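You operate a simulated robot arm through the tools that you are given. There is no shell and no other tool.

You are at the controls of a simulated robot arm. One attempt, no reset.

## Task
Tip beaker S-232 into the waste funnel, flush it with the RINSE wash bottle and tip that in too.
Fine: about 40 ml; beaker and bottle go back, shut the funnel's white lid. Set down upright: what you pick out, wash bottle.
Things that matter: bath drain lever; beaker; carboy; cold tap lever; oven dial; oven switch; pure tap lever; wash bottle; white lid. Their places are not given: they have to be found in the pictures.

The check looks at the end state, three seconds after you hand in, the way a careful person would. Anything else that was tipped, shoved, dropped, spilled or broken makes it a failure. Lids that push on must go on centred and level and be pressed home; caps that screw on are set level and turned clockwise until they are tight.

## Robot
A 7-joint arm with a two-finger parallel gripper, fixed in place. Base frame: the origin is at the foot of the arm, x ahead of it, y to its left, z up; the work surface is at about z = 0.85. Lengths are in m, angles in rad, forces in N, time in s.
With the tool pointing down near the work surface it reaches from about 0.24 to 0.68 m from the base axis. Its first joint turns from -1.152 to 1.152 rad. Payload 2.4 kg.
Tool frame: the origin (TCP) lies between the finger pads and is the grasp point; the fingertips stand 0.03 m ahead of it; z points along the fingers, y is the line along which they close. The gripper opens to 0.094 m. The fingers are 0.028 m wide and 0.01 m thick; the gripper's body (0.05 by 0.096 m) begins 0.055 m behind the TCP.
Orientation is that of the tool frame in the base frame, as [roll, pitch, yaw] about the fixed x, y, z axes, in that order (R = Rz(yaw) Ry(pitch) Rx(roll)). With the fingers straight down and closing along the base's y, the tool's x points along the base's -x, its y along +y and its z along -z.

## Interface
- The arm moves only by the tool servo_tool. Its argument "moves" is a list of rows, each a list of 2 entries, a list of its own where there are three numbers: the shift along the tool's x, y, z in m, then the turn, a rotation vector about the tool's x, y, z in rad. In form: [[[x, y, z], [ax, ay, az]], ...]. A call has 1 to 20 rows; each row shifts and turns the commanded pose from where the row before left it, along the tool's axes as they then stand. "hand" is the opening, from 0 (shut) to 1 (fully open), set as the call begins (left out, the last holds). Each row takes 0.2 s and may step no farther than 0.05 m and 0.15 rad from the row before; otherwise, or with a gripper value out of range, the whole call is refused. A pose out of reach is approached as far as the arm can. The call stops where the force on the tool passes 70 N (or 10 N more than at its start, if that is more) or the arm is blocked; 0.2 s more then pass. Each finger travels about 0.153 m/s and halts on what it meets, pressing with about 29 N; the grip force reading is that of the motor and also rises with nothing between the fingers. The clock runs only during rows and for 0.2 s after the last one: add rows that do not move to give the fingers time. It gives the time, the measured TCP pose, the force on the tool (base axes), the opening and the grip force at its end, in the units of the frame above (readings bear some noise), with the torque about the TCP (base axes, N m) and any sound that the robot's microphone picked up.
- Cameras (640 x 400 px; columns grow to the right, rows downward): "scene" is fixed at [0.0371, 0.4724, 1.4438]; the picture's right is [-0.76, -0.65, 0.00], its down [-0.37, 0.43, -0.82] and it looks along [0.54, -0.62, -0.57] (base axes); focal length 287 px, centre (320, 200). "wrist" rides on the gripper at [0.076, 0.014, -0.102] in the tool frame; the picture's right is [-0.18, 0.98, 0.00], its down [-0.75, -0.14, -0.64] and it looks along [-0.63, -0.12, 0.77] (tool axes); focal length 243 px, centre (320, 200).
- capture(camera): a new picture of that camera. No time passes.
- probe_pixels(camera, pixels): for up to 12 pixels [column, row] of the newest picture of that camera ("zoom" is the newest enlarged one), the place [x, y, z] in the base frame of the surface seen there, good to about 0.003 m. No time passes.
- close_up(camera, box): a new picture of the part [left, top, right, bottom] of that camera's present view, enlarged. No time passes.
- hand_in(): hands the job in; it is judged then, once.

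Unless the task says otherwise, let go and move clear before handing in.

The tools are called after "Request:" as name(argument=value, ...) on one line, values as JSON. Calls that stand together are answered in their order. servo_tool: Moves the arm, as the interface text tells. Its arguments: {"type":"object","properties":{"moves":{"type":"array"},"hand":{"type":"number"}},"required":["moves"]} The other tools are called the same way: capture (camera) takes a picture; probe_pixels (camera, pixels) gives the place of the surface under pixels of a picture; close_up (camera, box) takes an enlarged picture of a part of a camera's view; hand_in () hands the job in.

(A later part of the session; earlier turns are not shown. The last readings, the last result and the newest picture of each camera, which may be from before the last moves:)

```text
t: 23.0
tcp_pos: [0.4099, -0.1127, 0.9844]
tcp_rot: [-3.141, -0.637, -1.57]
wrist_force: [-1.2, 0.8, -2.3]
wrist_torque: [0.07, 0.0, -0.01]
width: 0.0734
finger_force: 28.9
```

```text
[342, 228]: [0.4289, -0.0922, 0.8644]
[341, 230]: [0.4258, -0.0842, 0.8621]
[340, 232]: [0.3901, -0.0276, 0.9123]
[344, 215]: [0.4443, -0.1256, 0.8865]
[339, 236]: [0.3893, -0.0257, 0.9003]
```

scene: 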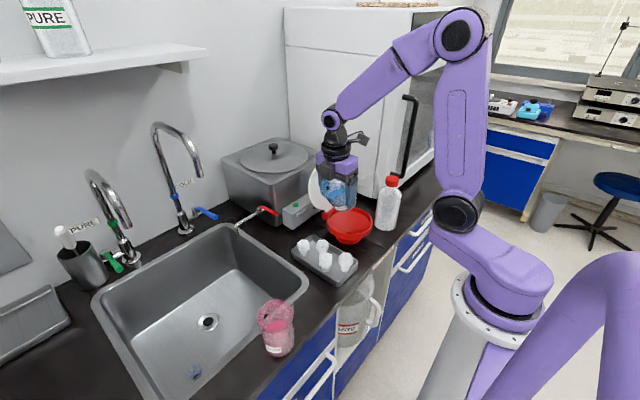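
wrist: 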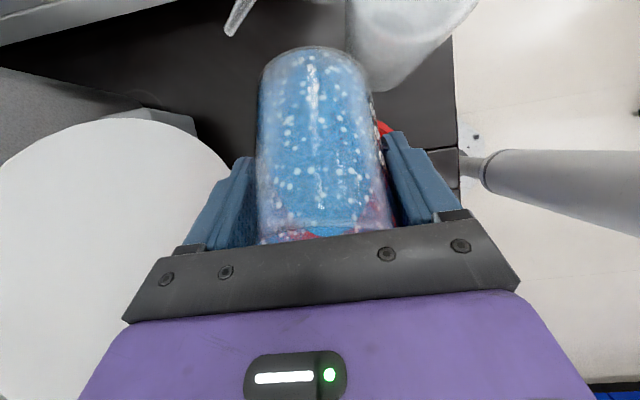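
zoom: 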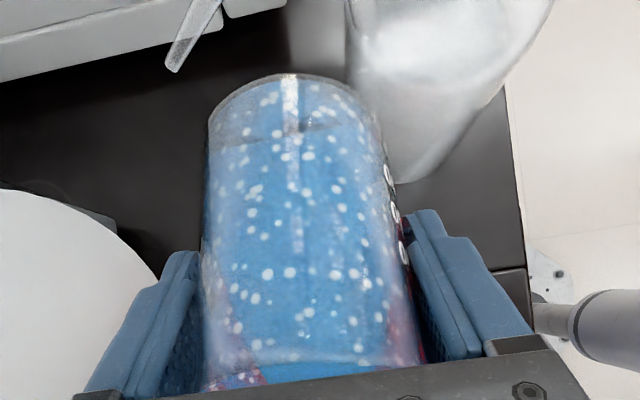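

The stream lands on the funnel cone near (0.42, -0.085), well inside. I'll continue the slow tilt.

Request:
servo_tool(moves=[[[0, 0, 0], [0, 0.015, 0]], [[0, 0, 0], [0, 0.015, 0]], [[0, 0, 0], [0, 0.015, 0]], [[0, 0, 0], [0, 0.015, 0]], [[0, 0, 0], [0, 0.015, 0]], [[0, 0, 0], [0, 0.015, 0]], [[0, 0, 0], [0, 0.015, 0]], [[0, 0, 0], [0, 0.015, 0]], [[0, 0, 0], [0, 0.015, 0]], [[0, 0, 0], [0, 0.015, 0]]])

Request:
close_up(camera="scene", box=[290, 160, 410, 260])

Request:
close_up(camera="wrist", box=[200, 0, 460, 250])

```text
t: 25.2
tcp_pos: [0.4087, -0.1102, 0.9845]
tcp_rot: [-3.141, -0.789, -1.571]
wrist_force: [0.6, -0.4, -1.2]
wrist_torque: [0.04, -0.03, 0.0]
width: 0.0732
finger_force: 29.3
```

```text
4.00 times, centred on (350, 210) of scene
```

zoom: 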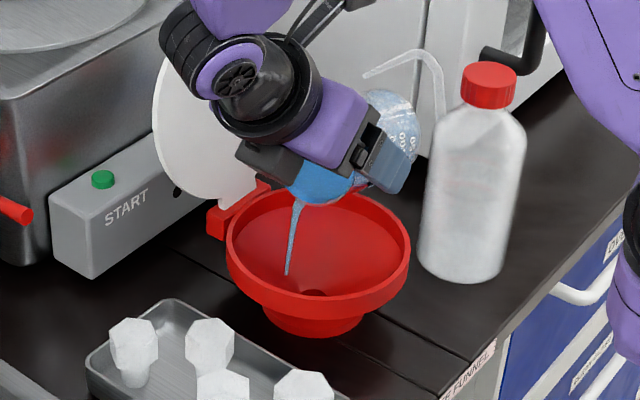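

```text
1.60 times, centred on (330, 125) of wrist
```

zoom: 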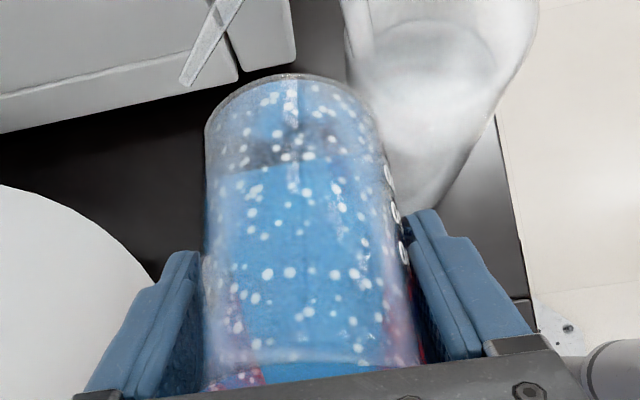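

θ is about 75° and the stream still lands inside the funnel. I'll keep tilting in place to about 90°.

Request:
servo_tool(moves=[[[0, 0, 0], [0, 0.018, 0]], [[0, 0, 0], [0, 0.018, 0]], [[0, 0, 0], [0, 0.018, 0]], [[0, 0, 0], [0, 0.018, 0]], [[0, 0, 0], [0, 0.018, 0]], [[0, 0, 0], [0, 0.018, 0]], [[0, 0, 0], [0, 0.018, 0]], [[0, 0, 0], [0, 0.018, 0]], [[0, 0, 0], [0, 0.018, 0]], [[0, 0, 0], [0, 0.018, 0]], [[0, 0, 0], [0, 0.018, 0]], [[0, 0, 0], [0, 0.018, 0]], [[0, 0, 0], [0, 0.018, 0]], [[0, 0, 0], [0, 0.018, 0]]])

Request:
close_up(camera="scene", box=[290, 160, 410, 260])

Request:
close_up(camera="wrist", box=[200, 0, 460, 250])

```text
t: 28.2
tcp_pos: [0.4091, -0.1117, 0.9833]
tcp_rot: [-3.141, -1.038, -1.57]
wrist_force: [0.7, -0.3, -0.3]
wrist_torque: [0.06, -0.01, 0.03]
width: 0.0736
finger_force: 28.8
```

```text
4.00 times, centred on (350, 210) of scene
```

zoom: 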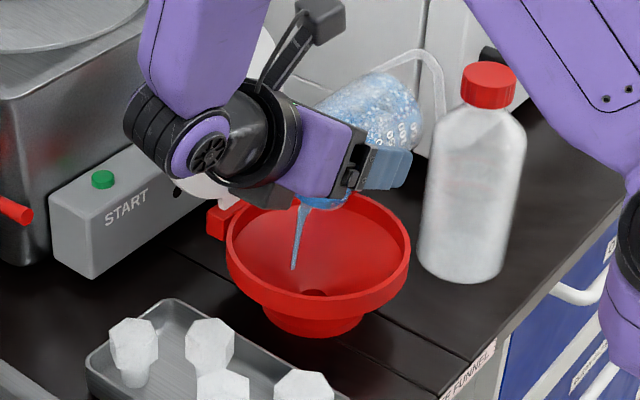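

```text
1.60 times, centred on (330, 125) of wrist
```

zoom: 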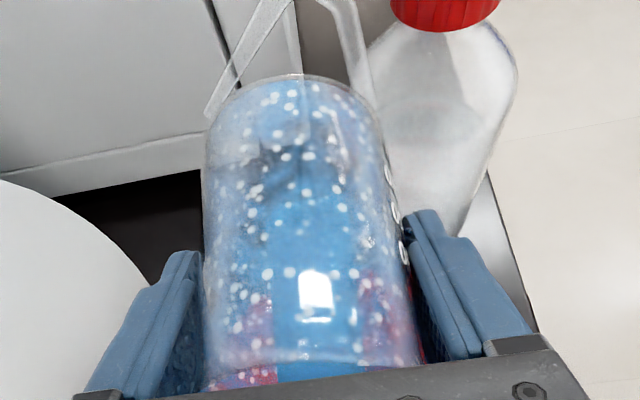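

θ is about 90° and only a thin stream remains. I'll tilt on to about 115°, easing 2 cm toward +y to stay clear of the spout.

Request:
servo_tool(moves=[[[-0.00068, 0, -0.00152], [0, 0.037, 0]], [[-0.00068, 0, -0.00152], [0, 0.037, 0]], [[-0.00068, 0, -0.00152], [0, 0.037, 0]], [[-0.00068, 0, -0.00152], [0, 0.037, 0]], [[-0.00068, 0, -0.00152], [0, 0.037, 0]], [[-0.00068, 0, -0.00152], [0, 0.037, 0]], [[-0.00032, 0, -0.00164], [0, 0.037, 0]], [[-0.00032, 0, -0.00164], [0, 0.037, 0]], [[-0.00032, 0, -0.00164], [0, 0.037, 0]], [[-0.00032, 0, -0.00164], [0, 0.037, 0]], [[-0.00032, 0, -0.00164], [0, 0.037, 0]], [[-0.00032, 0, -0.00164], [0, 0.037, 0]], [[0, 0, 0], [0, 0, 0]], [[0, 0, 0], [0, 0, 0]], [[0, 0, 0], [0, 0, 0]], [[0, 0, 0], [0, 0, 0]], [[0, 0, 0], [0, 0, 0]]])

Request:
close_up(camera="scene", box=[290, 160, 410, 260])

Request:
close_up(camera="wrist", box=[200, 0, 460, 250])

```text
t: 31.8
tcp_pos: [0.4089, -0.0915, 0.984]
tcp_rot: [3.141, -1.483, -1.572]
wrist_force: [0.3, -0.5, -0.7]
wrist_torque: [0.04, 0.0, 0.0]
width: 0.0734
finger_force: 28.6
```

```text
4.00 times, centred on (350, 210) of scene
```

zoom: 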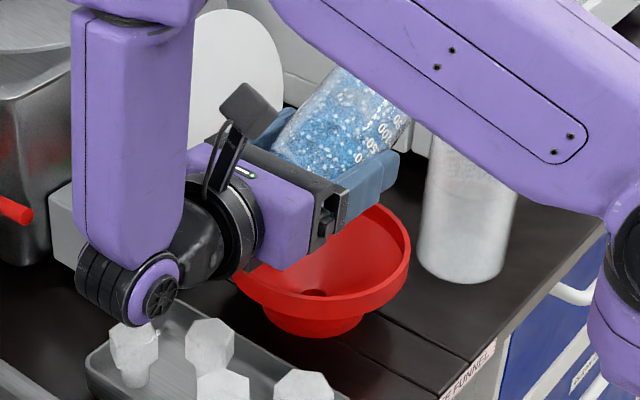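

```text
1.60 times, centred on (330, 125) of wrist
```

zoom: 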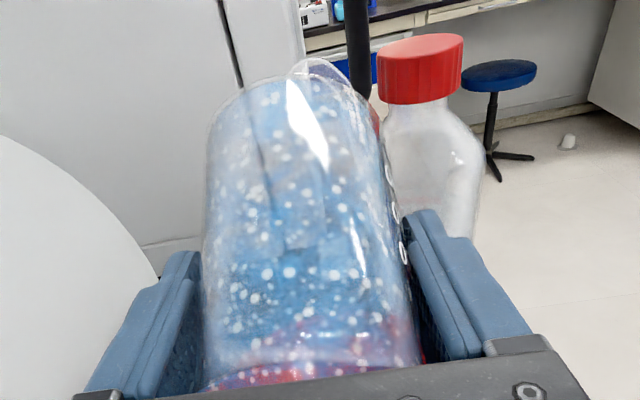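

No stream remains, and the beaker is tilted about 115°. One arm link now passes in front of the bottle's cap in the picture, so I'll look at the full scene to be sure it's clear.

Request:
capture(camera="scene")

Request:
probe_pixels(camera="scene", pixels=[[385, 190], [380, 180], [395, 195], [400, 200], [310, 280], [302, 275], [330, 225], [320, 200]])

```text
taken
```

scene: 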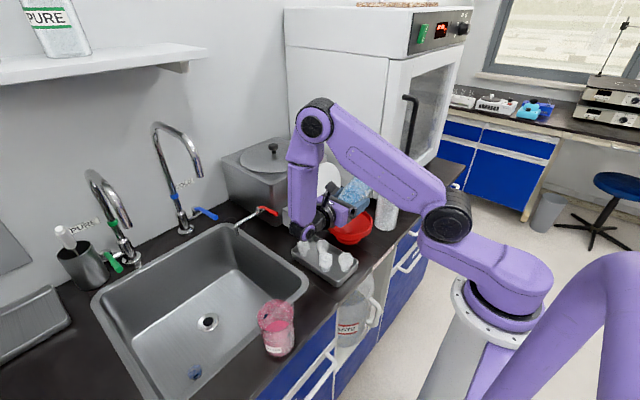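

```text
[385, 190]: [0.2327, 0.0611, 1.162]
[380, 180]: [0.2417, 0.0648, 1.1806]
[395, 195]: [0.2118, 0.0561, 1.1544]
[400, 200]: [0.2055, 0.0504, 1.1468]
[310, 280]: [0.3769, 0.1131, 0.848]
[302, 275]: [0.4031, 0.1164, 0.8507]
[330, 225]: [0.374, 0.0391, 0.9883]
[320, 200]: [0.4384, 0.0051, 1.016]
```

The link in question is at (0.23, 0.06, 1.16), far from the bottle. The beaker is drained, so I'll raise it and rotate it back upright while drifting toward +y.

Request:
servo_tool(moves=[[[0.0299, 0, -0.0026], [0, 0, 0]], [[0.0299, 0, -0.0026], [0, 0, 0]], [[-0.0005, 0, -0.0057], [0, -0.14336, 0]], [[-0.0013, 0, -0.0055], [0, -0.14336, 0]], [[-0.0021, 0, -0.0053], [0, -0.14336, 0]], [[-0.0028, 0, -0.005], [0, -0.14336, 0]], [[-0.0035, 0, -0.0045], [0, -0.14336, 0]], [[-0.0041, 0, -0.004], [0, -0.14336, 0]], [[-0.0046, 0, -0.0033], [0, -0.14336, 0]], [[-0.0051, 0, -0.0026], [0, -0.14336, 0]], [[-0.0054, 0, -0.0019], [0, -0.14336, 0]], [[-0.0056, 0, -0.0011], [0, -0.14336, 0]], [[-0.0057, 0, -0.0003], [0, -0.14336, 0]], [[-0.0057, 0, 0.0005], [0, -0.14336, 0]], [[-0.0055, 0, 0.0013], [0, -0.14336, 0]], [[-0.0053, 0, 0.0021], [0, -0.14336, 0]]])

Request:
capture(camera="scene")

Request:
close_up(camera="scene", box=[290, 130, 430, 270])

```text
t: 35.2
tcp_pos: [0.4103, -0.0124, 1.0451]
tcp_rot: [-3.139, 0.526, -1.568]
wrist_force: [0.0, -0.1, -2.1]
wrist_torque: [0.0, 0.02, 0.0]
width: 0.0732
finger_force: 28.6
```

```text
taken
```

scene: 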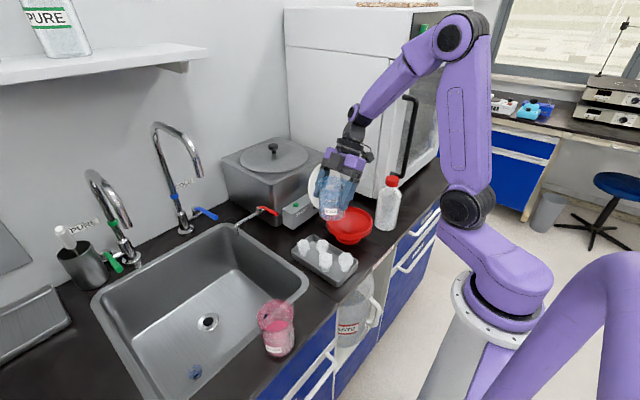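

```text
2.86 times, centred on (360, 200) of scene
```

zoom: 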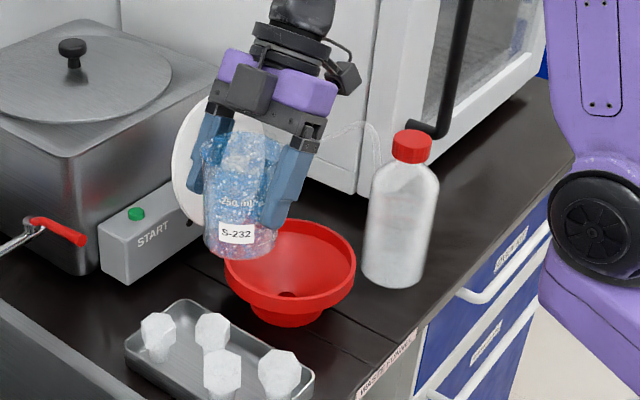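

The beaker is upright and looks empty apart from residue flecks, and the bottle and funnel are unmoved. I'll carry it back to above its home spot.

Request:
servo_tool(moves=[[[-0.0267, 0.0152, 0.0158], [0, 0, 0]], [[-0.0267, 0.0152, 0.0158], [0, 0, 0]], [[-0.0267, 0.0152, 0.0158], [0, 0, 0]], [[-0.0267, 0.0152, 0.0158], [0, 0, 0]], [[-0.0267, 0.0152, 0.0158], [0, 0, 0]], [[-0.0267, 0.0152, 0.0158], [0, 0, 0]], [[0, 0, 0], [0, 0, 0]]])

Request:
close_up(camera="wrist", box=[200, 0, 460, 250])

```text
t: 36.8
tcp_pos: [0.3177, 0.1726, 1.0432]
tcp_rot: [3.14, 0.524, -1.573]
wrist_force: [-0.1, -0.2, -1.0]
wrist_torque: [0.02, 0.0, -0.03]
width: 0.0731
finger_force: 28.8
```

```text
1.60 times, centred on (330, 125) of wrist
```

zoom: 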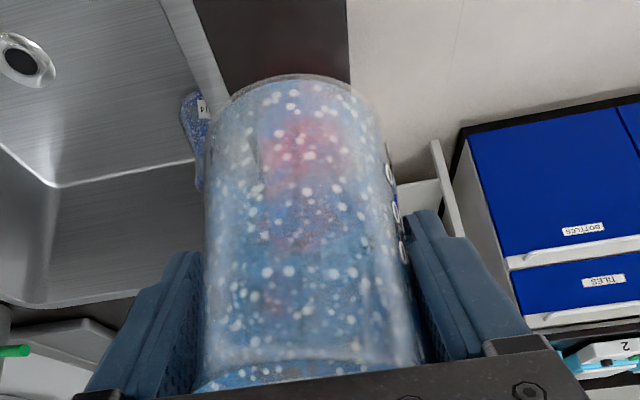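

The beaker hangs over the counter strip. I'll lower it to its home height, slowing at the end.

Request:
servo_tool(moves=[[[0.0095, -0.0002, 0.0165], [0, 0, 0]], [[0.0095, -0.0002, 0.0165], [0, 0, 0]], [[0.0095, -0.0002, 0.0165], [0, 0, 0]], [[0.0095, -0.0002, 0.0165], [0, 0, 0]], [[0.0095, -0.0002, 0.0165], [0, 0, 0]], [[0.0095, -0.0002, 0.0165], [0, 0, 0]], [[0.0021, 0, 0.0042], [0, 0, 0]], [[0.0021, 0, 0.0042], [0, 0, 0]], [[0.0021, 0, 0.0042], [0, 0, 0]], [[0, 0, 0], [0, 0, 0]]])

Request:
close_up(camera="scene", box=[250, 190, 410, 360])

```text
t: 39.0
tcp_pos: [0.3191, 0.1762, 0.9144]
tcp_rot: [-3.139, 0.528, -1.57]
wrist_force: [-7.0, -1.3, 26.7]
wrist_torque: [-0.2, -0.29, -0.05]
width: 0.0731
finger_force: 28.7
```

```text
2.35 times, centred on (330, 275) of scene
```

zoom: 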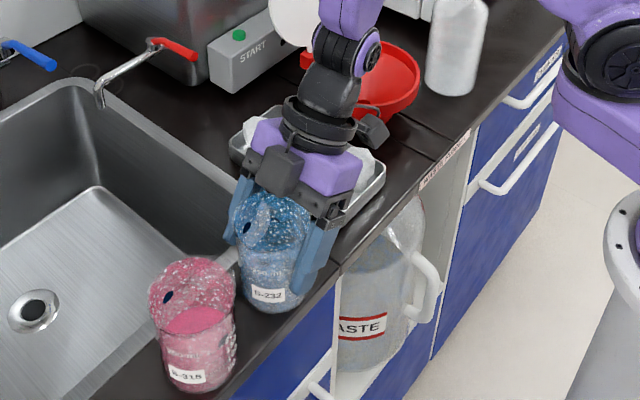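

The base touches the counter with about 27 N of press. I'll ease up by 2 mm, then open the fingers.

Request:
servo_tool(moves=[[[-0.001, 0, -0.0017], [0, 0, 0]], [[0, 0, 0], [0, 0, 0]]])

Request:
servo_tool(moves=[[[0, 0, 0], [0, 0, 0]], [[0, 0, 0], [0, 0, 0]], [[0, 0, 0], [0, 0, 0]]], hand=1)

Request:
close_up(camera="scene", box=[250, 190, 410, 360])

```text
t: 39.6
tcp_pos: [0.3197, 0.1756, 0.915]
tcp_rot: [3.14, 0.521, -1.571]
wrist_force: [0.3, -1.0, -1.2]
wrist_torque: [-0.02, 0.03, -0.02]
width: 0.0729
finger_force: 29.1
```

```text
t: 40.4
tcp_pos: [0.3187, 0.1756, 0.9168]
tcp_rot: [-3.14, 0.524, -1.571]
wrist_force: [-0.4, -0.4, 0.1]
wrist_torque: [0.02, -0.01, 0.0]
width: 0.0938
finger_force: 0.1
```

```text
2.35 times, centred on (330, 275) of scene
```

zoom: 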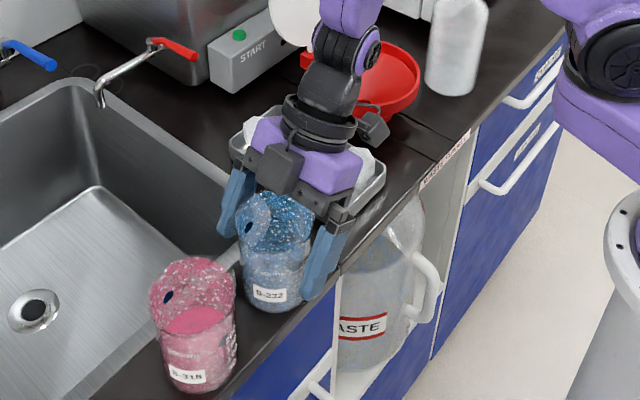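

The beaker stands released and upright at home. I'll back the gripper off along its axis, then examine the counter edge and the bottle.

Request:
servo_tool(moves=[[[0, 0, -0.03], [0, 0, 0]], [[0, 0, -0.04], [0, 0, 0]], [[0, 0, -0.04], [0, 0, 0]], [[-0.02, 0, -0.04], [0, 0, 0]]])

Request:
capture(camera="scene")

Request:
close_up(camera="scene", box=[270, 240, 390, 340])

Request:
probe_pixels(camera="scene", pixels=[[335, 310], [338, 310], [341, 310], [372, 270], [376, 270], [380, 270], [395, 245], [400, 245], [405, 245], [420, 220], [425, 220], [415, 235]])

```text
t: 41.4
tcp_pos: [0.321, 0.1191, 1.0555]
tcp_rot: [3.141, 0.522, -1.571]
wrist_force: [0.0, -0.8, 0.0]
wrist_torque: [-0.01, 0.01, -0.01]
width: 0.094
finger_force: 0.0
```

```text
taken
```

scene: 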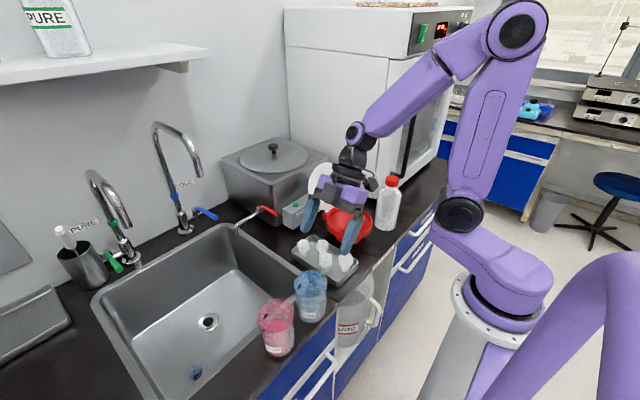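

```text
4.00 times, centred on (330, 290) of scene
```

zoom: 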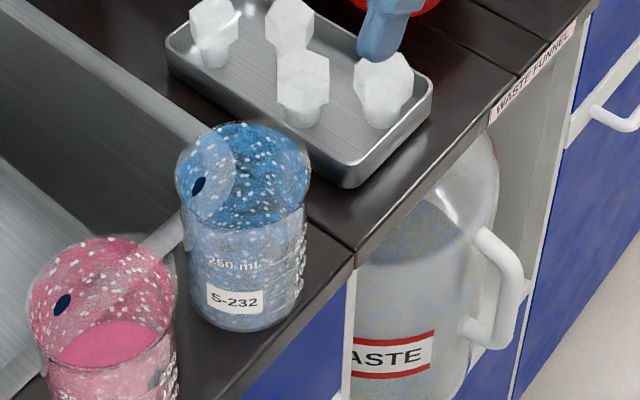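

```text
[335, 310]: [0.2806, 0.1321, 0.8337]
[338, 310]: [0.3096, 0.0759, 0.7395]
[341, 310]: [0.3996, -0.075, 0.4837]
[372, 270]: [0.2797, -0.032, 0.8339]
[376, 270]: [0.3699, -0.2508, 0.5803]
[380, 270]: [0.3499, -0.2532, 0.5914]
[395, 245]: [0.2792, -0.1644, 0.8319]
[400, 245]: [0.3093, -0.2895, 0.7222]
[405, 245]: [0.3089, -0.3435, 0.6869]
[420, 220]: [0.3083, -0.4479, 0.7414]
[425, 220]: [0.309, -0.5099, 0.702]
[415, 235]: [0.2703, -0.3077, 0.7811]
```

The counter's front edge is at x≈0.28, and waste liquid is visible in the carboy now. The bottle's cap centre is near (0.346, -0.211). I'll go there with the tool vertical and turned so the fingers close across the spout direction.

Request:
servo_tool(moves=[[[-0.0125, 0, -0.0217], [0, 0.131, 0]], [[-0.0096, 0, -0.0231], [0, 0.131, 0]], [[-0.0065, 0, -0.0241], [0, 0.131, 0]], [[-0.0033, 0, -0.0248], [0, 0.131, 0]], [[0.0471, -0.0036, 0], [0, 0, 0]], [[0.0471, -0.0036, 0], [0, 0, 0]], [[0.0471, -0.0036, 0], [0, 0, 0]], [[0.0471, -0.0036, 0], [0, 0, 0]], [[0.0471, -0.0036, 0], [0, 0, 0]], [[0.0471, -0.0036, 0], [0, 0, 0]], [[0.0471, -0.0036, 0], [0, 0, 0]], [[0, 0, 0], [0, 0, 0.1493]], [[0, 0, 0], [0, 0, 0.1493]], [[0, 0, 0], [0, 0, 0.1493]], [[0, 0, 0], [0, 0, 0.1493]], [[0, 0, 0], [0, 0, 0.1493]], [[0, 0, 0], [0, 0, 0.1493]], [[0, 0, 0], [0, 0, 0.1493]], [[0, 0, 0], [0, 0, 0.1493]], [[0, 0, 0], [0, 0, 0.1493]]])

Request:
capture(camera="wrist")

Request:
capture(camera="scene")

```text
t: 45.6
tcp_pos: [0.345, -0.2113, 1.1561]
tcp_rot: [-3.141, 0.0, -2.919]
wrist_force: [-0.8, 0.6, -0.3]
wrist_torque: [-0.03, 0.0, 0.01]
width: 0.0939
finger_force: 0.0
```

```text
taken
```

wrist: 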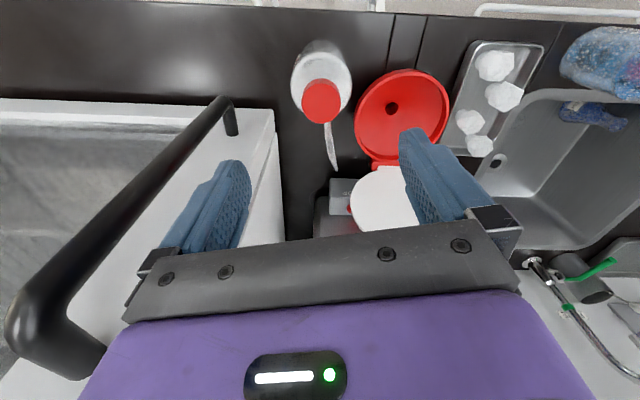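

```text
taken
```

scene: 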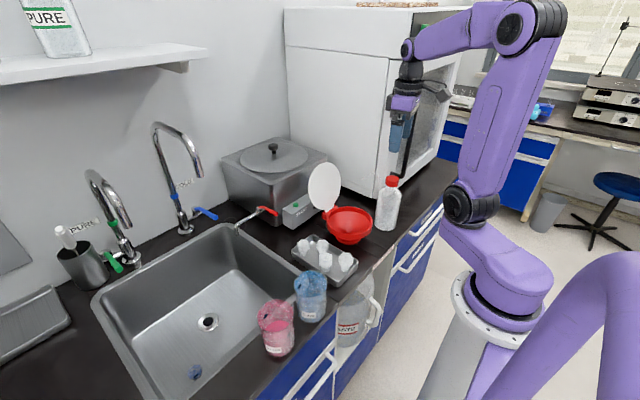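

The cap is at wrist (321,100), roughly mid between the fingers. The oven handle is close on the left, so I'll probe it and the cap edges.

Request:
probe_pixels(camera="wrist", pixels=[[228, 120], [215, 110], [190, 150], [120, 220], [60, 300], [30, 335], [321, 100], [303, 100], [340, 100], [321, 82], [321, 120], [332, 165]])

Request:
close_up(camera="wrist", box=[260, 30, 400, 180])

```text
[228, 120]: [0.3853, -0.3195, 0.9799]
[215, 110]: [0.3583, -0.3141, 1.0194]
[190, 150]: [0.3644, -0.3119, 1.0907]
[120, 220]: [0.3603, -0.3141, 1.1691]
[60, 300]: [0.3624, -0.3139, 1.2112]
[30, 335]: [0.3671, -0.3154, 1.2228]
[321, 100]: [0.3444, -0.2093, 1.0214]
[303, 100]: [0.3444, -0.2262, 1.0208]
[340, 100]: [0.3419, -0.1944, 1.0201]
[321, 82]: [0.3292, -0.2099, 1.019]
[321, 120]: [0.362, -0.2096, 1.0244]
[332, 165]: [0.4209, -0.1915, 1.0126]
```

```text
2.67 times, centred on (330, 105) of wrist
```

zoom: 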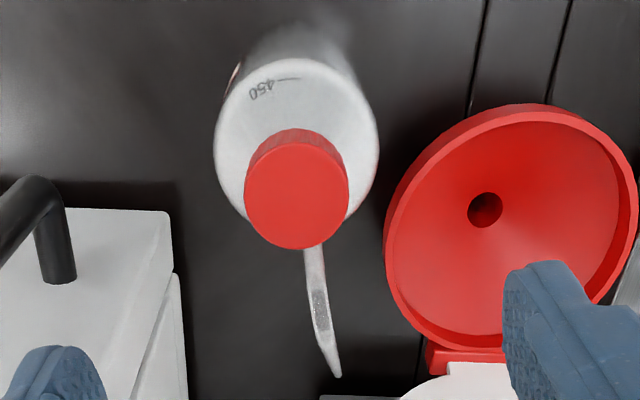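

The handle is a vertical bar at (0.362, -0.314), about 4 cm clear of the fingers. The cap centre is (0.3455, -0.210), top z 1.021. I'll descend to TCP z≈1.024 around the cap.

Request:
servo_tool(moves=[[[0, 0.001, 0.03], [0, 0, 0]], [[0, 0, 0.03], [0, 0, 0]], [[0, 0, 0.03], [0, 0, 0]], [[0, 0, 0.022], [0, 0, 0]], [[0, 0, 0.02], [0, 0, 0]], [[0, 0, 0], [0, 0, 0]]], hand=1)

Request:
capture(camera="wrist")

Request:
close_up(camera="scene", box=[330, 130, 450, 240])

```text
t: 47.0
tcp_pos: [0.3448, -0.2114, 1.0229]
tcp_rot: [3.141, 0.0, -2.914]
wrist_force: [-0.6, 0.5, -0.3]
wrist_torque: [0.02, 0.0, 0.02]
width: 0.0941
finger_force: 0.1
```

```text
taken
```

wrist: 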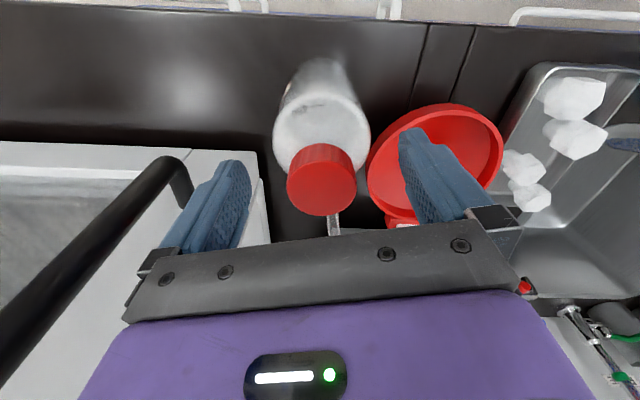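

```text
3.64 times, centred on (390, 185) of scene
```

zoom: 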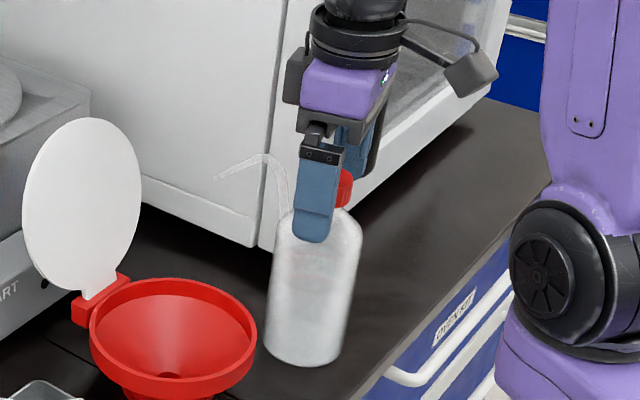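

The fingers straddle the red cap with the spout clear between them. I'll close on the cap.

Request:
servo_tool(moves=[[[0, 0, 0], [0, 0, 0]], [[0, 0, 0], [0, 0, 0]], [[0, 0, 0], [0, 0, 0]]], hand=0)

Request:
close_up(camera="scene", box=[330, 130, 450, 240])

Request:
capture(camera="wrist")

```text
t: 47.8
tcp_pos: [0.3428, -0.2115, 1.0244]
tcp_rot: [-3.14, 0.0, -2.914]
wrist_force: [-0.4, -0.3, 0.0]
wrist_torque: [-0.03, 0.0, 0.0]
width: 0.0353
finger_force: 28.8
```

```text
3.64 times, centred on (390, 185) of scene
```

zoom: 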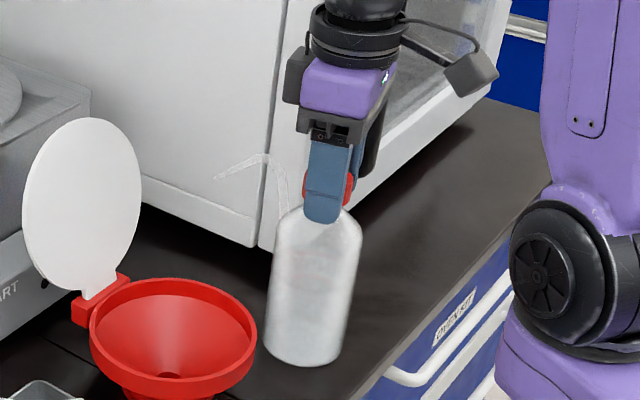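

```text
taken
```

wrist: 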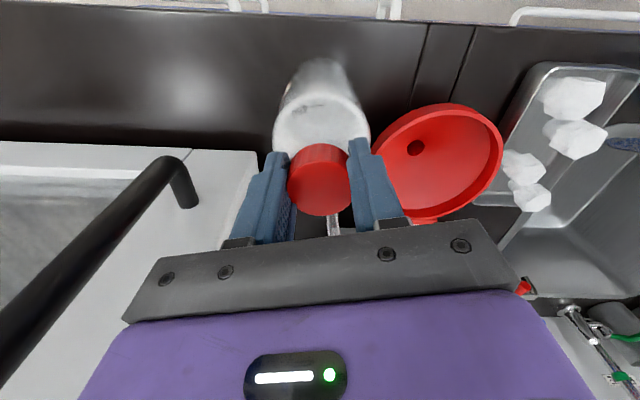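

The cap is held at width 0.0353 and nothing is dripping. The home grip pose is about (0.344, -0.2114, 1.0237), yaw -2.915. I'll lift 3 cm and check.

Request:
servo_tool(moves=[[[0, 0, -0.005], [0, 0, 0]], [[0, 0, -0.01], [0, 0, 0]], [[0, 0, -0.015], [0, 0, 0]], [[0, 0, 0], [0, 0, 0]]])

Request:
close_up(camera="scene", box=[330, 130, 450, 240])

```text
t: 48.8
tcp_pos: [0.3443, -0.2105, 1.0538]
tcp_rot: [-3.141, 0.0, -2.913]
wrist_force: [0.2, -0.1, -3.7]
wrist_torque: [0.02, 0.03, 0.01]
width: 0.035
finger_force: 28.4
```

```text
3.64 times, centred on (390, 185) of scene
```

zoom: 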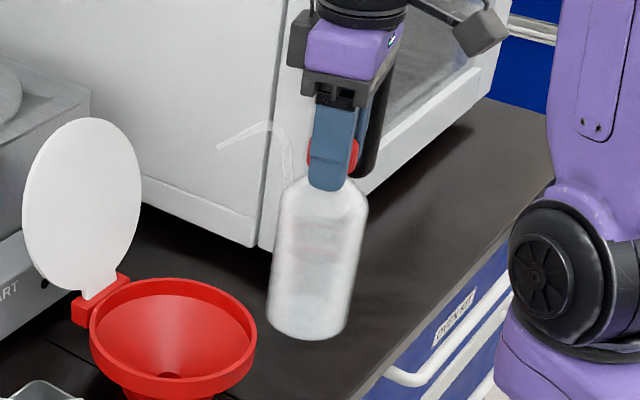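

The whole bottle lifts cleanly (3.7 N). I'll turn it about 32° and shift it slightly so the spout points over the funnel. Any drip during the first body squeeze would then land in the waste.

Request:
servo_tool(moves=[[[0.0045, 0.0116, 0], [0, 0, 0]], [[0.0045, 0.0116, 0], [0, 0, 0]], [[0, 0, 0], [0, 0, -0.1396]], [[0, 0, 0], [0, 0, -0.1396]], [[0, 0, 0], [0, 0, -0.1396]], [[0, 0, 0], [0, 0, -0.1396]], [[0, 0, 0], [0, 0, 0]]])

Request:
capture(camera="wrist")

Request:
close_up(camera="scene", box=[330, 130, 450, 240])

```text
t: 50.4
tcp_pos: [0.3305, -0.1896, 1.0546]
tcp_rot: [3.141, 0.001, -2.354]
wrist_force: [0.1, 0.4, -3.7]
wrist_torque: [0.03, 0.03, -0.04]
width: 0.0347
finger_force: 28.9
```

```text
taken
```

wrist: 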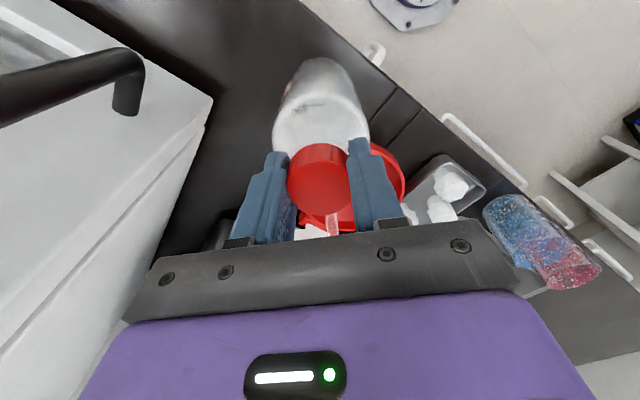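

```text
3.64 times, centred on (390, 185) of scene
```

zoom: 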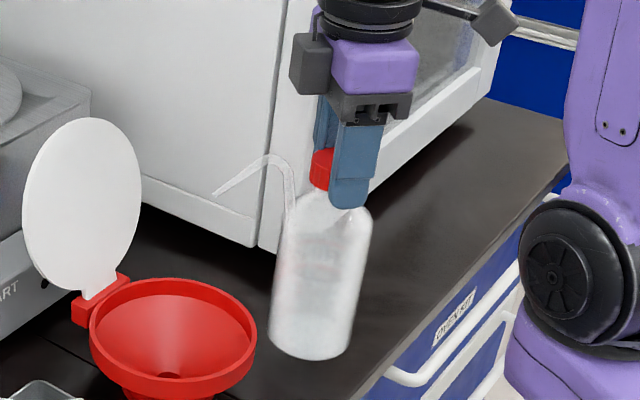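

The bottle turned with the gripper and the spout now heads over the funnel. I'll lower it onto the counter gently.

Request:
servo_tool(moves=[[[0, 0, 0.012], [0, 0, 0]], [[0, 0, 0.01], [0, 0, 0]], [[0, 0, 0.005], [0, 0, 0]], [[0, 0, 0.0025], [0, 0, 0]], [[0, 0, 0], [0, 0, 0]]])

Request:
close_up(camera="scene", box=[330, 130, 450, 240])

```text
t: 51.6
tcp_pos: [0.3308, -0.1909, 1.0248]
tcp_rot: [-3.14, 0.0, -2.356]
wrist_force: [-0.2, -0.1, -3.1]
wrist_torque: [0.01, 0.02, -0.01]
width: 0.035
finger_force: 29.0
```

```text
3.64 times, centred on (390, 185) of scene
```

zoom: 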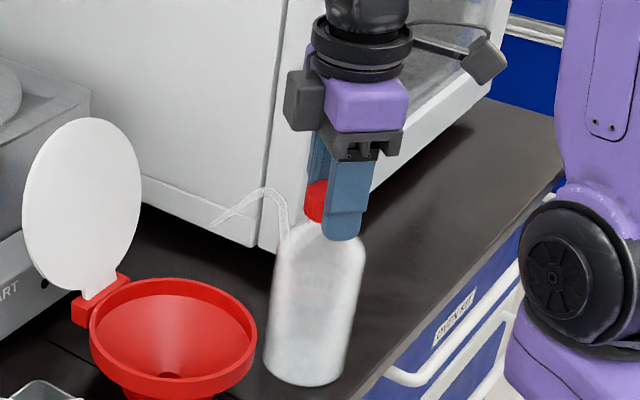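

The force still reads -3.1 N, so the bottle hasn't touched down. I'll lower another 1.5 mm.

Request:
servo_tool(moves=[[[0, 0, 0.001], [0, 0, 0]], [[0, 0, 0.0008], [0, 0, 0]], [[0, 0, 0], [0, 0, 0]]])

```text
t: 52.4
tcp_pos: [0.331, -0.1914, 1.0243]
tcp_rot: [-3.141, 0.0, -2.356]
wrist_force: [1.2, -0.5, 4.2]
wrist_torque: [0.02, -0.05, -0.01]
width: 0.0353
finger_force: 29.6
```

The force flipped to +4.2 N, so the bottle has touched down. I'll open the fingers and rise clear.

Request:
servo_tool(moves=[[[0, 0, 0], [0, 0, 0]], [[0, 0, 0], [0, 0, 0]], [[0, 0, 0], [0, 0, 0]]], hand=1)

Request:
servo_tool(moves=[[[0, 0, -0.03], [0, 0, 0]], [[0, 0, -0.04], [0, 0, 0]], [[0, 0, -0.04], [0, 0, 0]]])

Request:
capture(camera="wrist")

Request:
close_up(camera="scene", box=[310, 140, 450, 250])

```text
t: 53.2
tcp_pos: [0.33, -0.1893, 1.0224]
tcp_rot: [3.141, 0.001, -2.356]
wrist_force: [-0.1, 0.3, -0.1]
wrist_torque: [0.02, 0.02, 0.03]
width: 0.0941
finger_force: 0.0
```

```text
t: 54.0
tcp_pos: [0.3305, -0.1899, 1.1335]
tcp_rot: [3.141, -0.001, -2.355]
wrist_force: [0.1, 0.2, -1.2]
wrist_torque: [0.02, -0.02, -0.04]
width: 0.0939
finger_force: 0.1
```

```text
taken
```

wrist: 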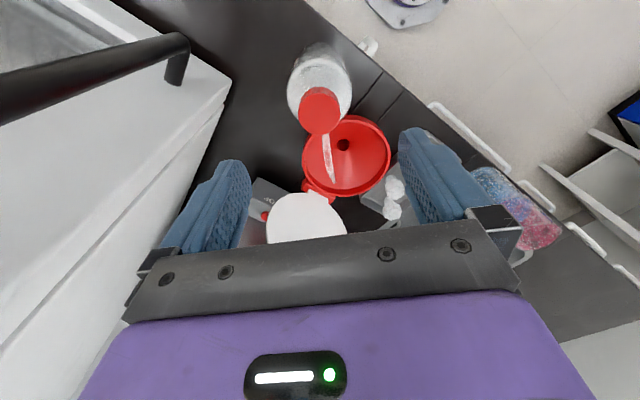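

```text
3.64 times, centred on (380, 195) of scene
```

zoom: 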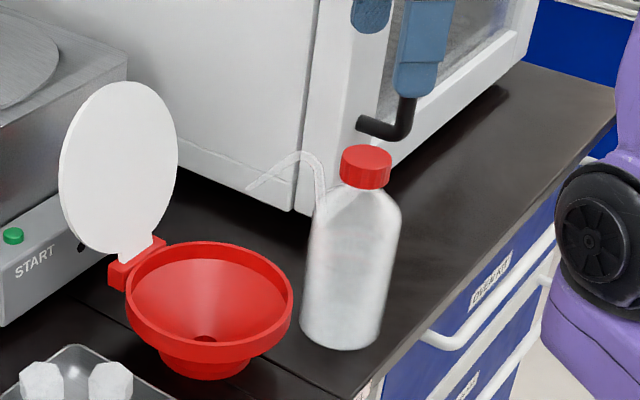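

The bottle stands upright with its spout tip over the funnel. I'll now swing the gripper behind the bottle for a body grip, backing off and tilting the tool 60° so it points along the spout direction and slightly down.

Request:
servo_tool(moves=[[[0.038, 0, 0.0045], [0, 0, 0]], [[0.038, 0, 0.0045], [0, 0, 0]], [[0.0375, 0, 0.0045], [0, 0, 0]], [[0, 0, 0], [0, -0.1309, 0]], [[0, 0, 0], [0, -0.1309, 0]], [[0, 0, 0], [0, -0.1309, 0]], [[0, 0, 0], [0, -0.1309, 0]], [[0, 0, 0], [0, -0.1309, 0]], [[0, 0, 0], [0, -0.1309, 0]], [[0, 0, 0], [0, -0.1309, 0]], [[0, 0, 0], [0, -0.1309, 0]], [[0, 0, 0], [0, 0, 0]]])

Request:
capture(camera="wrist")

Request:
capture(camera="scene")

```text
t: 56.6
tcp_pos: [0.2488, -0.2705, 1.1201]
tcp_rot: [-3.14, 1.05, -2.354]
wrist_force: [0.1, 0.7, -0.1]
wrist_torque: [0.01, 0.0, -0.01]
width: 0.0939
finger_force: 0.0
```

```text
taken
```

wrist: 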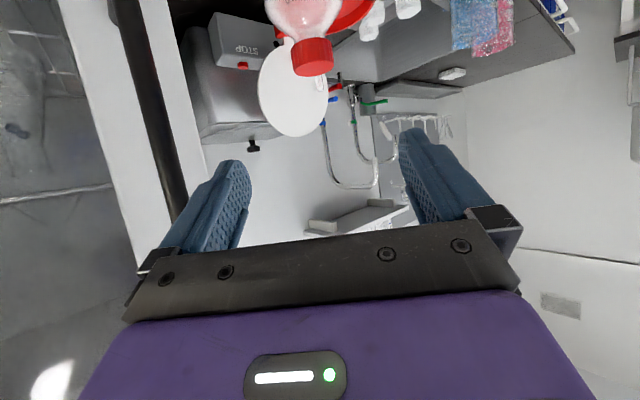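

```text
taken
```

scene: 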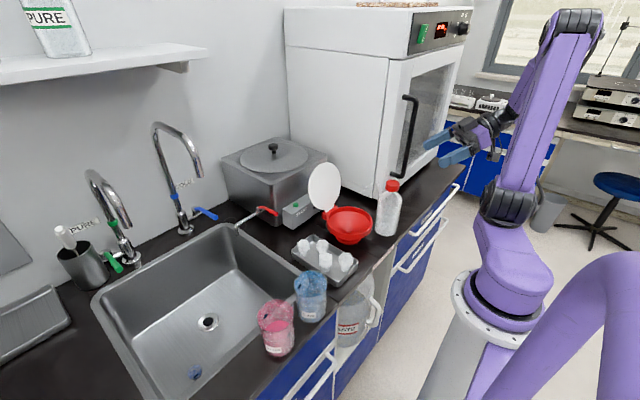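

The posture was reached without trouble. I'll lower to the pre-grasp point behind the bottle.

Request:
servo_tool(moves=[[[0.0295, 0, 0.019], [0, 0, 0]], [[0.0295, 0, 0.019], [0, 0, 0]], [[0.0295, 0, 0.019], [0, 0, 0]], [[0.0295, 0, 0.019], [0, 0, 0]], [[0, 0, 0], [0, 0, 0]]], hand=1)

Request:
capture(camera="wrist")

Request:
capture(camera="scene")

```text
t: 57.8
tcp_pos: [0.2532, -0.2641, 0.982]
tcp_rot: [-3.138, 1.048, -2.354]
wrist_force: [0.9, 0.6, -0.9]
wrist_torque: [-0.03, 0.0, 0.01]
width: 0.0942
finger_force: 0.1
```

```text
taken
```

wrist: 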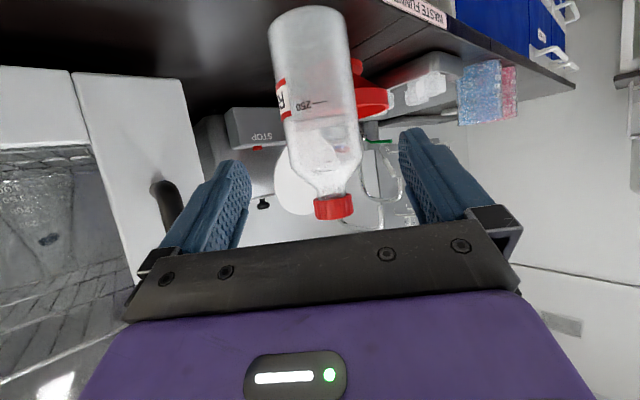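

```text
taken
```

scene: 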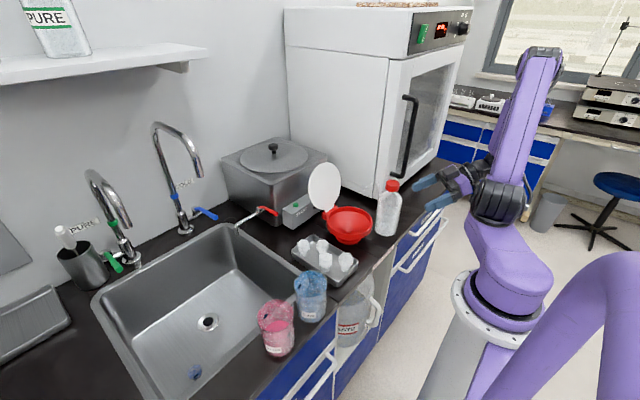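

The bottle is centred between the fingers at wrist (320,120). I'll advance along the tool axis around its body, with a 2 mm sideways correction.

Request:
servo_tool(moves=[[[0, -0.002, 0.02], [0, 0, 0]], [[0, 0, 0.03], [0, 0, 0]], [[0, 0, 0.03], [0, 0, 0]], [[0, 0, 0.02], [0, 0, 0]], [[0, 0, 0.01], [0, 0, 0]], [[0, 0, 0], [0, 0, 0]]], hand=1)

Request:
capture(camera="wrist")

Request:
close_up(camera="scene", box=[310, 140, 470, 260])

```text
t: 59.2
tcp_pos: [0.3239, -0.1995, 0.9254]
tcp_rot: [3.142, 1.047, -2.356]
wrist_force: [0.3, 0.8, 0.0]
wrist_torque: [-0.02, 0.03, 0.01]
width: 0.094
finger_force: 0.1
```

```text
taken
```

wrist: 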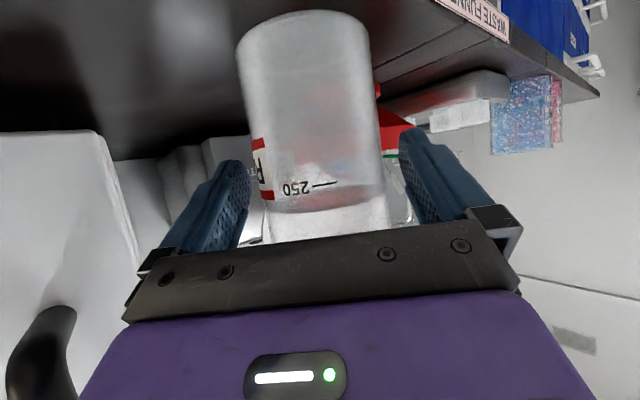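

```text
3.33 times, centred on (390, 200) of scene
```

zoom: 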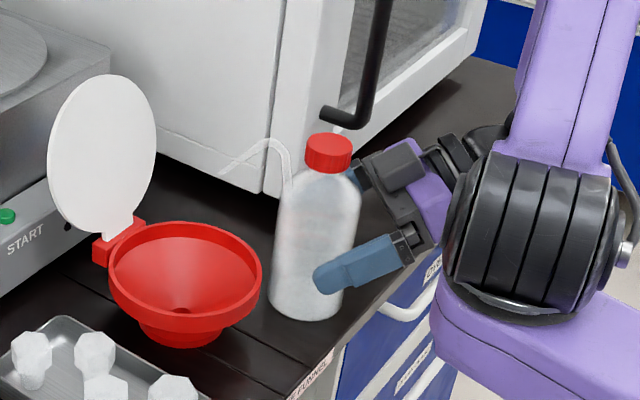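

The bottle body sits squarely between the pads, with the spout still over the funnel. I'll close in small steps, starting near contact width, and watch for force or flow.

Request:
servo_tool(moves=[[[0, 0, 0], [0, 0, 0]], [[0, 0, 0], [0, 0, 0]]], hand=0.76)

Request:
servo_tool(moves=[[[0, 0, 0], [0, 0, 0]], [[0, 0, 0], [0, 0, 0]]], hand=0.73)

Request:
close_up(camera="scene", box=[310, 140, 470, 260])

Request:
capture(camera="wrist")

```text
t: 59.8
tcp_pos: [0.3235, -0.1985, 0.926]
tcp_rot: [-3.141, 1.048, -2.355]
wrist_force: [-0.6, 1.2, -0.9]
wrist_torque: [0.01, 0.0, 0.02]
width: 0.0721
finger_force: 11.6
```

```text
t: 60.4
tcp_pos: [0.3232, -0.1984, 0.9259]
tcp_rot: [-3.14, 1.048, -2.355]
wrist_force: [0.1, 0.6, -0.3]
wrist_torque: [0.04, 0.0, 0.04]
width: 0.0715
finger_force: 29.4
```

```text
3.33 times, centred on (390, 200) of scene
```

zoom: 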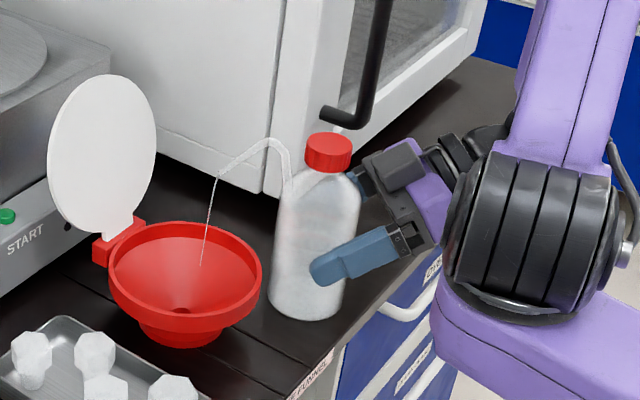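

```text
taken
```

wrist: 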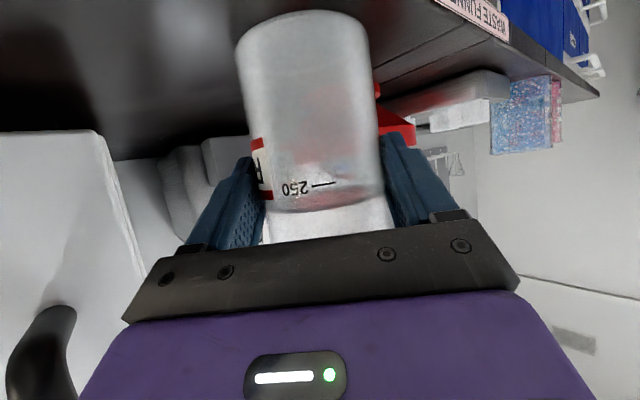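

Squeezing at 29 N squirts a thin stream, zoom (217,175)→(203,265), and it falls safely into the funnel. I'll ease the grip back to 0.76 (11.6 N) to see whether holding at that level stops the flow.

Request:
servo_tool(moves=[[[0, 0, 0], [0, 0, 0]]], hand=0.76)

Request:
close_up(camera="scene", box=[340, 160, 400, 230])

```text
t: 60.8
tcp_pos: [0.3241, -0.1995, 0.9249]
tcp_rot: [-3.14, 1.047, -2.354]
wrist_force: [-1.1, 0.9, 0.4]
wrist_torque: [0.02, -0.02, 0.02]
width: 0.0721
finger_force: 11.4
```

```text
5.71 times, centred on (370, 195) of scene
```

zoom: 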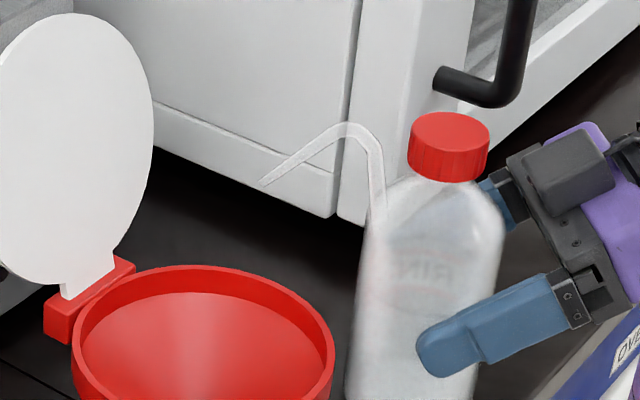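

At 11.4 N the stream has stopped, so the bottle can be held without squirting. The stream falls almost straight down from the tip, about 1 cm forward per 10 cm. I'll lift 2 cm with this light grip and check for slip while still over the funnel.

Request:
servo_tool(moves=[[[-0.00433, 0, -0.0025], [0, 0, 0]], [[-0.0065, 0, -0.00375], [0, 0, 0]], [[-0.0065, 0, -0.00375], [0, 0, 0]], [[0, 0, 0], [0, 0, 0]]])

Request:
close_up(camera="scene", box=[310, 140, 470, 260])

Request:
capture(camera="wrist")

```text
t: 61.8
tcp_pos: [0.3245, -0.2011, 0.947]
tcp_rot: [-3.14, 1.046, -2.355]
wrist_force: [-1.0, -0.6, -0.7]
wrist_torque: [0.01, -0.01, 0.01]
width: 0.0721
finger_force: 0.7
```

```text
3.33 times, centred on (390, 200) of scene
```

zoom: 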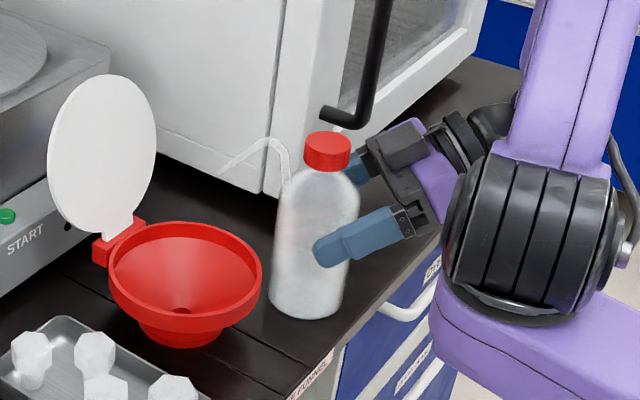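

```text
taken
```

wrist: 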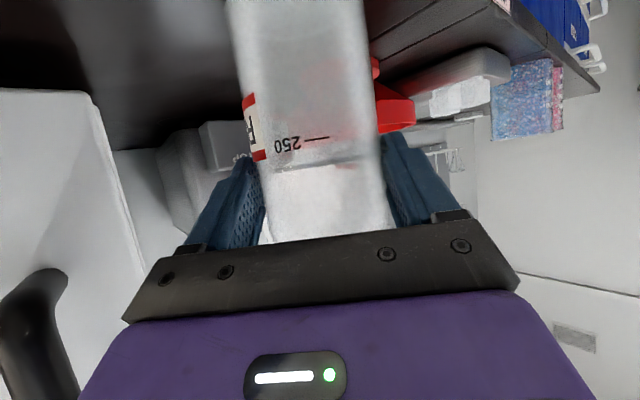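

The bottle slipped and stayed standing on the counter. The steady grip force was only 0.7 N, because the earlier 11 N reading was a transient. I'll go back down and look for a setting with more steady force but no squirt.

Request:
servo_tool(moves=[[[0.00866, 0, 0.005], [0, 0, 0]], [[0.00866, 0, 0.005], [0, 0, 0]], [[0, 0, 0], [0, 0, 0]]])

Request:
servo_tool(moves=[[[0, 0, 0], [0, 0, 0]], [[0, 0, 0], [0, 0, 0]], [[0, 0, 0], [0, 0, 0]]], hand=0.754)

Request:
close_up(camera="scene", box=[340, 160, 400, 230])

```text
t: 62.6
tcp_pos: [0.3242, -0.2017, 0.9241]
tcp_rot: [-3.139, 1.047, -2.354]
wrist_force: [1.2, -0.3, 0.7]
wrist_torque: [0.01, -0.03, -0.05]
width: 0.0727
finger_force: 11.2
```

```text
t: 63.4
tcp_pos: [0.3234, -0.2007, 0.9247]
tcp_rot: [-3.141, 1.046, -2.355]
wrist_force: [-0.1, -0.3, 0.7]
wrist_torque: [0.03, 0.02, 0.03]
width: 0.0719
finger_force: 11.8
```

```text
5.71 times, centred on (370, 195) of scene
```

zoom: 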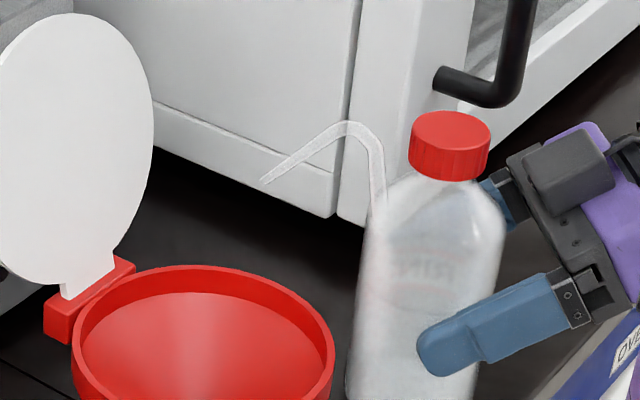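

At 0.754 the reading is 11.8 N with no flow. I'll step tighter in small increments, checking for the onset of flow each time.

Request:
servo_tool(moves=[[[0, 0, 0], [0, 0, 0]], [[0, 0, 0], [0, 0, 0]], [[0, 0, 0], [0, 0, 0]]], hand=0.748)

Request:
close_up(camera="scene", box=[340, 160, 400, 230])

Request:
servo_tool(moves=[[[0, 0, 0], [0, 0, 0]], [[0, 0, 0], [0, 0, 0]]], hand=0.744)

Request:
close_up(camera="scene", box=[340, 160, 400, 230])

```text
t: 64.2
tcp_pos: [0.3247, -0.201, 0.9252]
tcp_rot: [-3.14, 1.05, -2.355]
wrist_force: [-0.1, -0.1, -0.9]
wrist_torque: [-0.01, 0.04, -0.01]
width: 0.0711
finger_force: 28.9
```

```text
5.71 times, centred on (370, 195) of scene
```

zoom: 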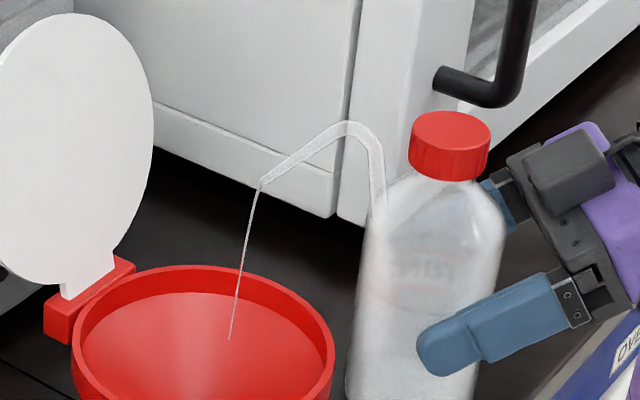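

```text
t: 64.8
tcp_pos: [0.323, -0.2002, 0.9245]
tcp_rot: [-3.14, 1.048, -2.355]
wrist_force: [-0.5, -0.8, 0.1]
wrist_torque: [-0.04, 0.05, 0.0]
width: 0.0713
finger_force: 28.9
```

```text
5.71 times, centred on (370, 195) of scene
```

zoom: 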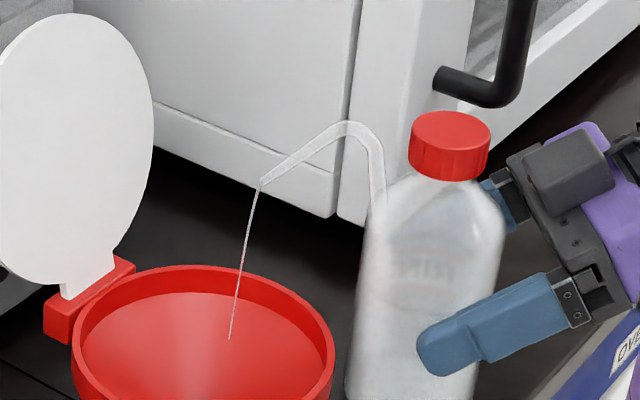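

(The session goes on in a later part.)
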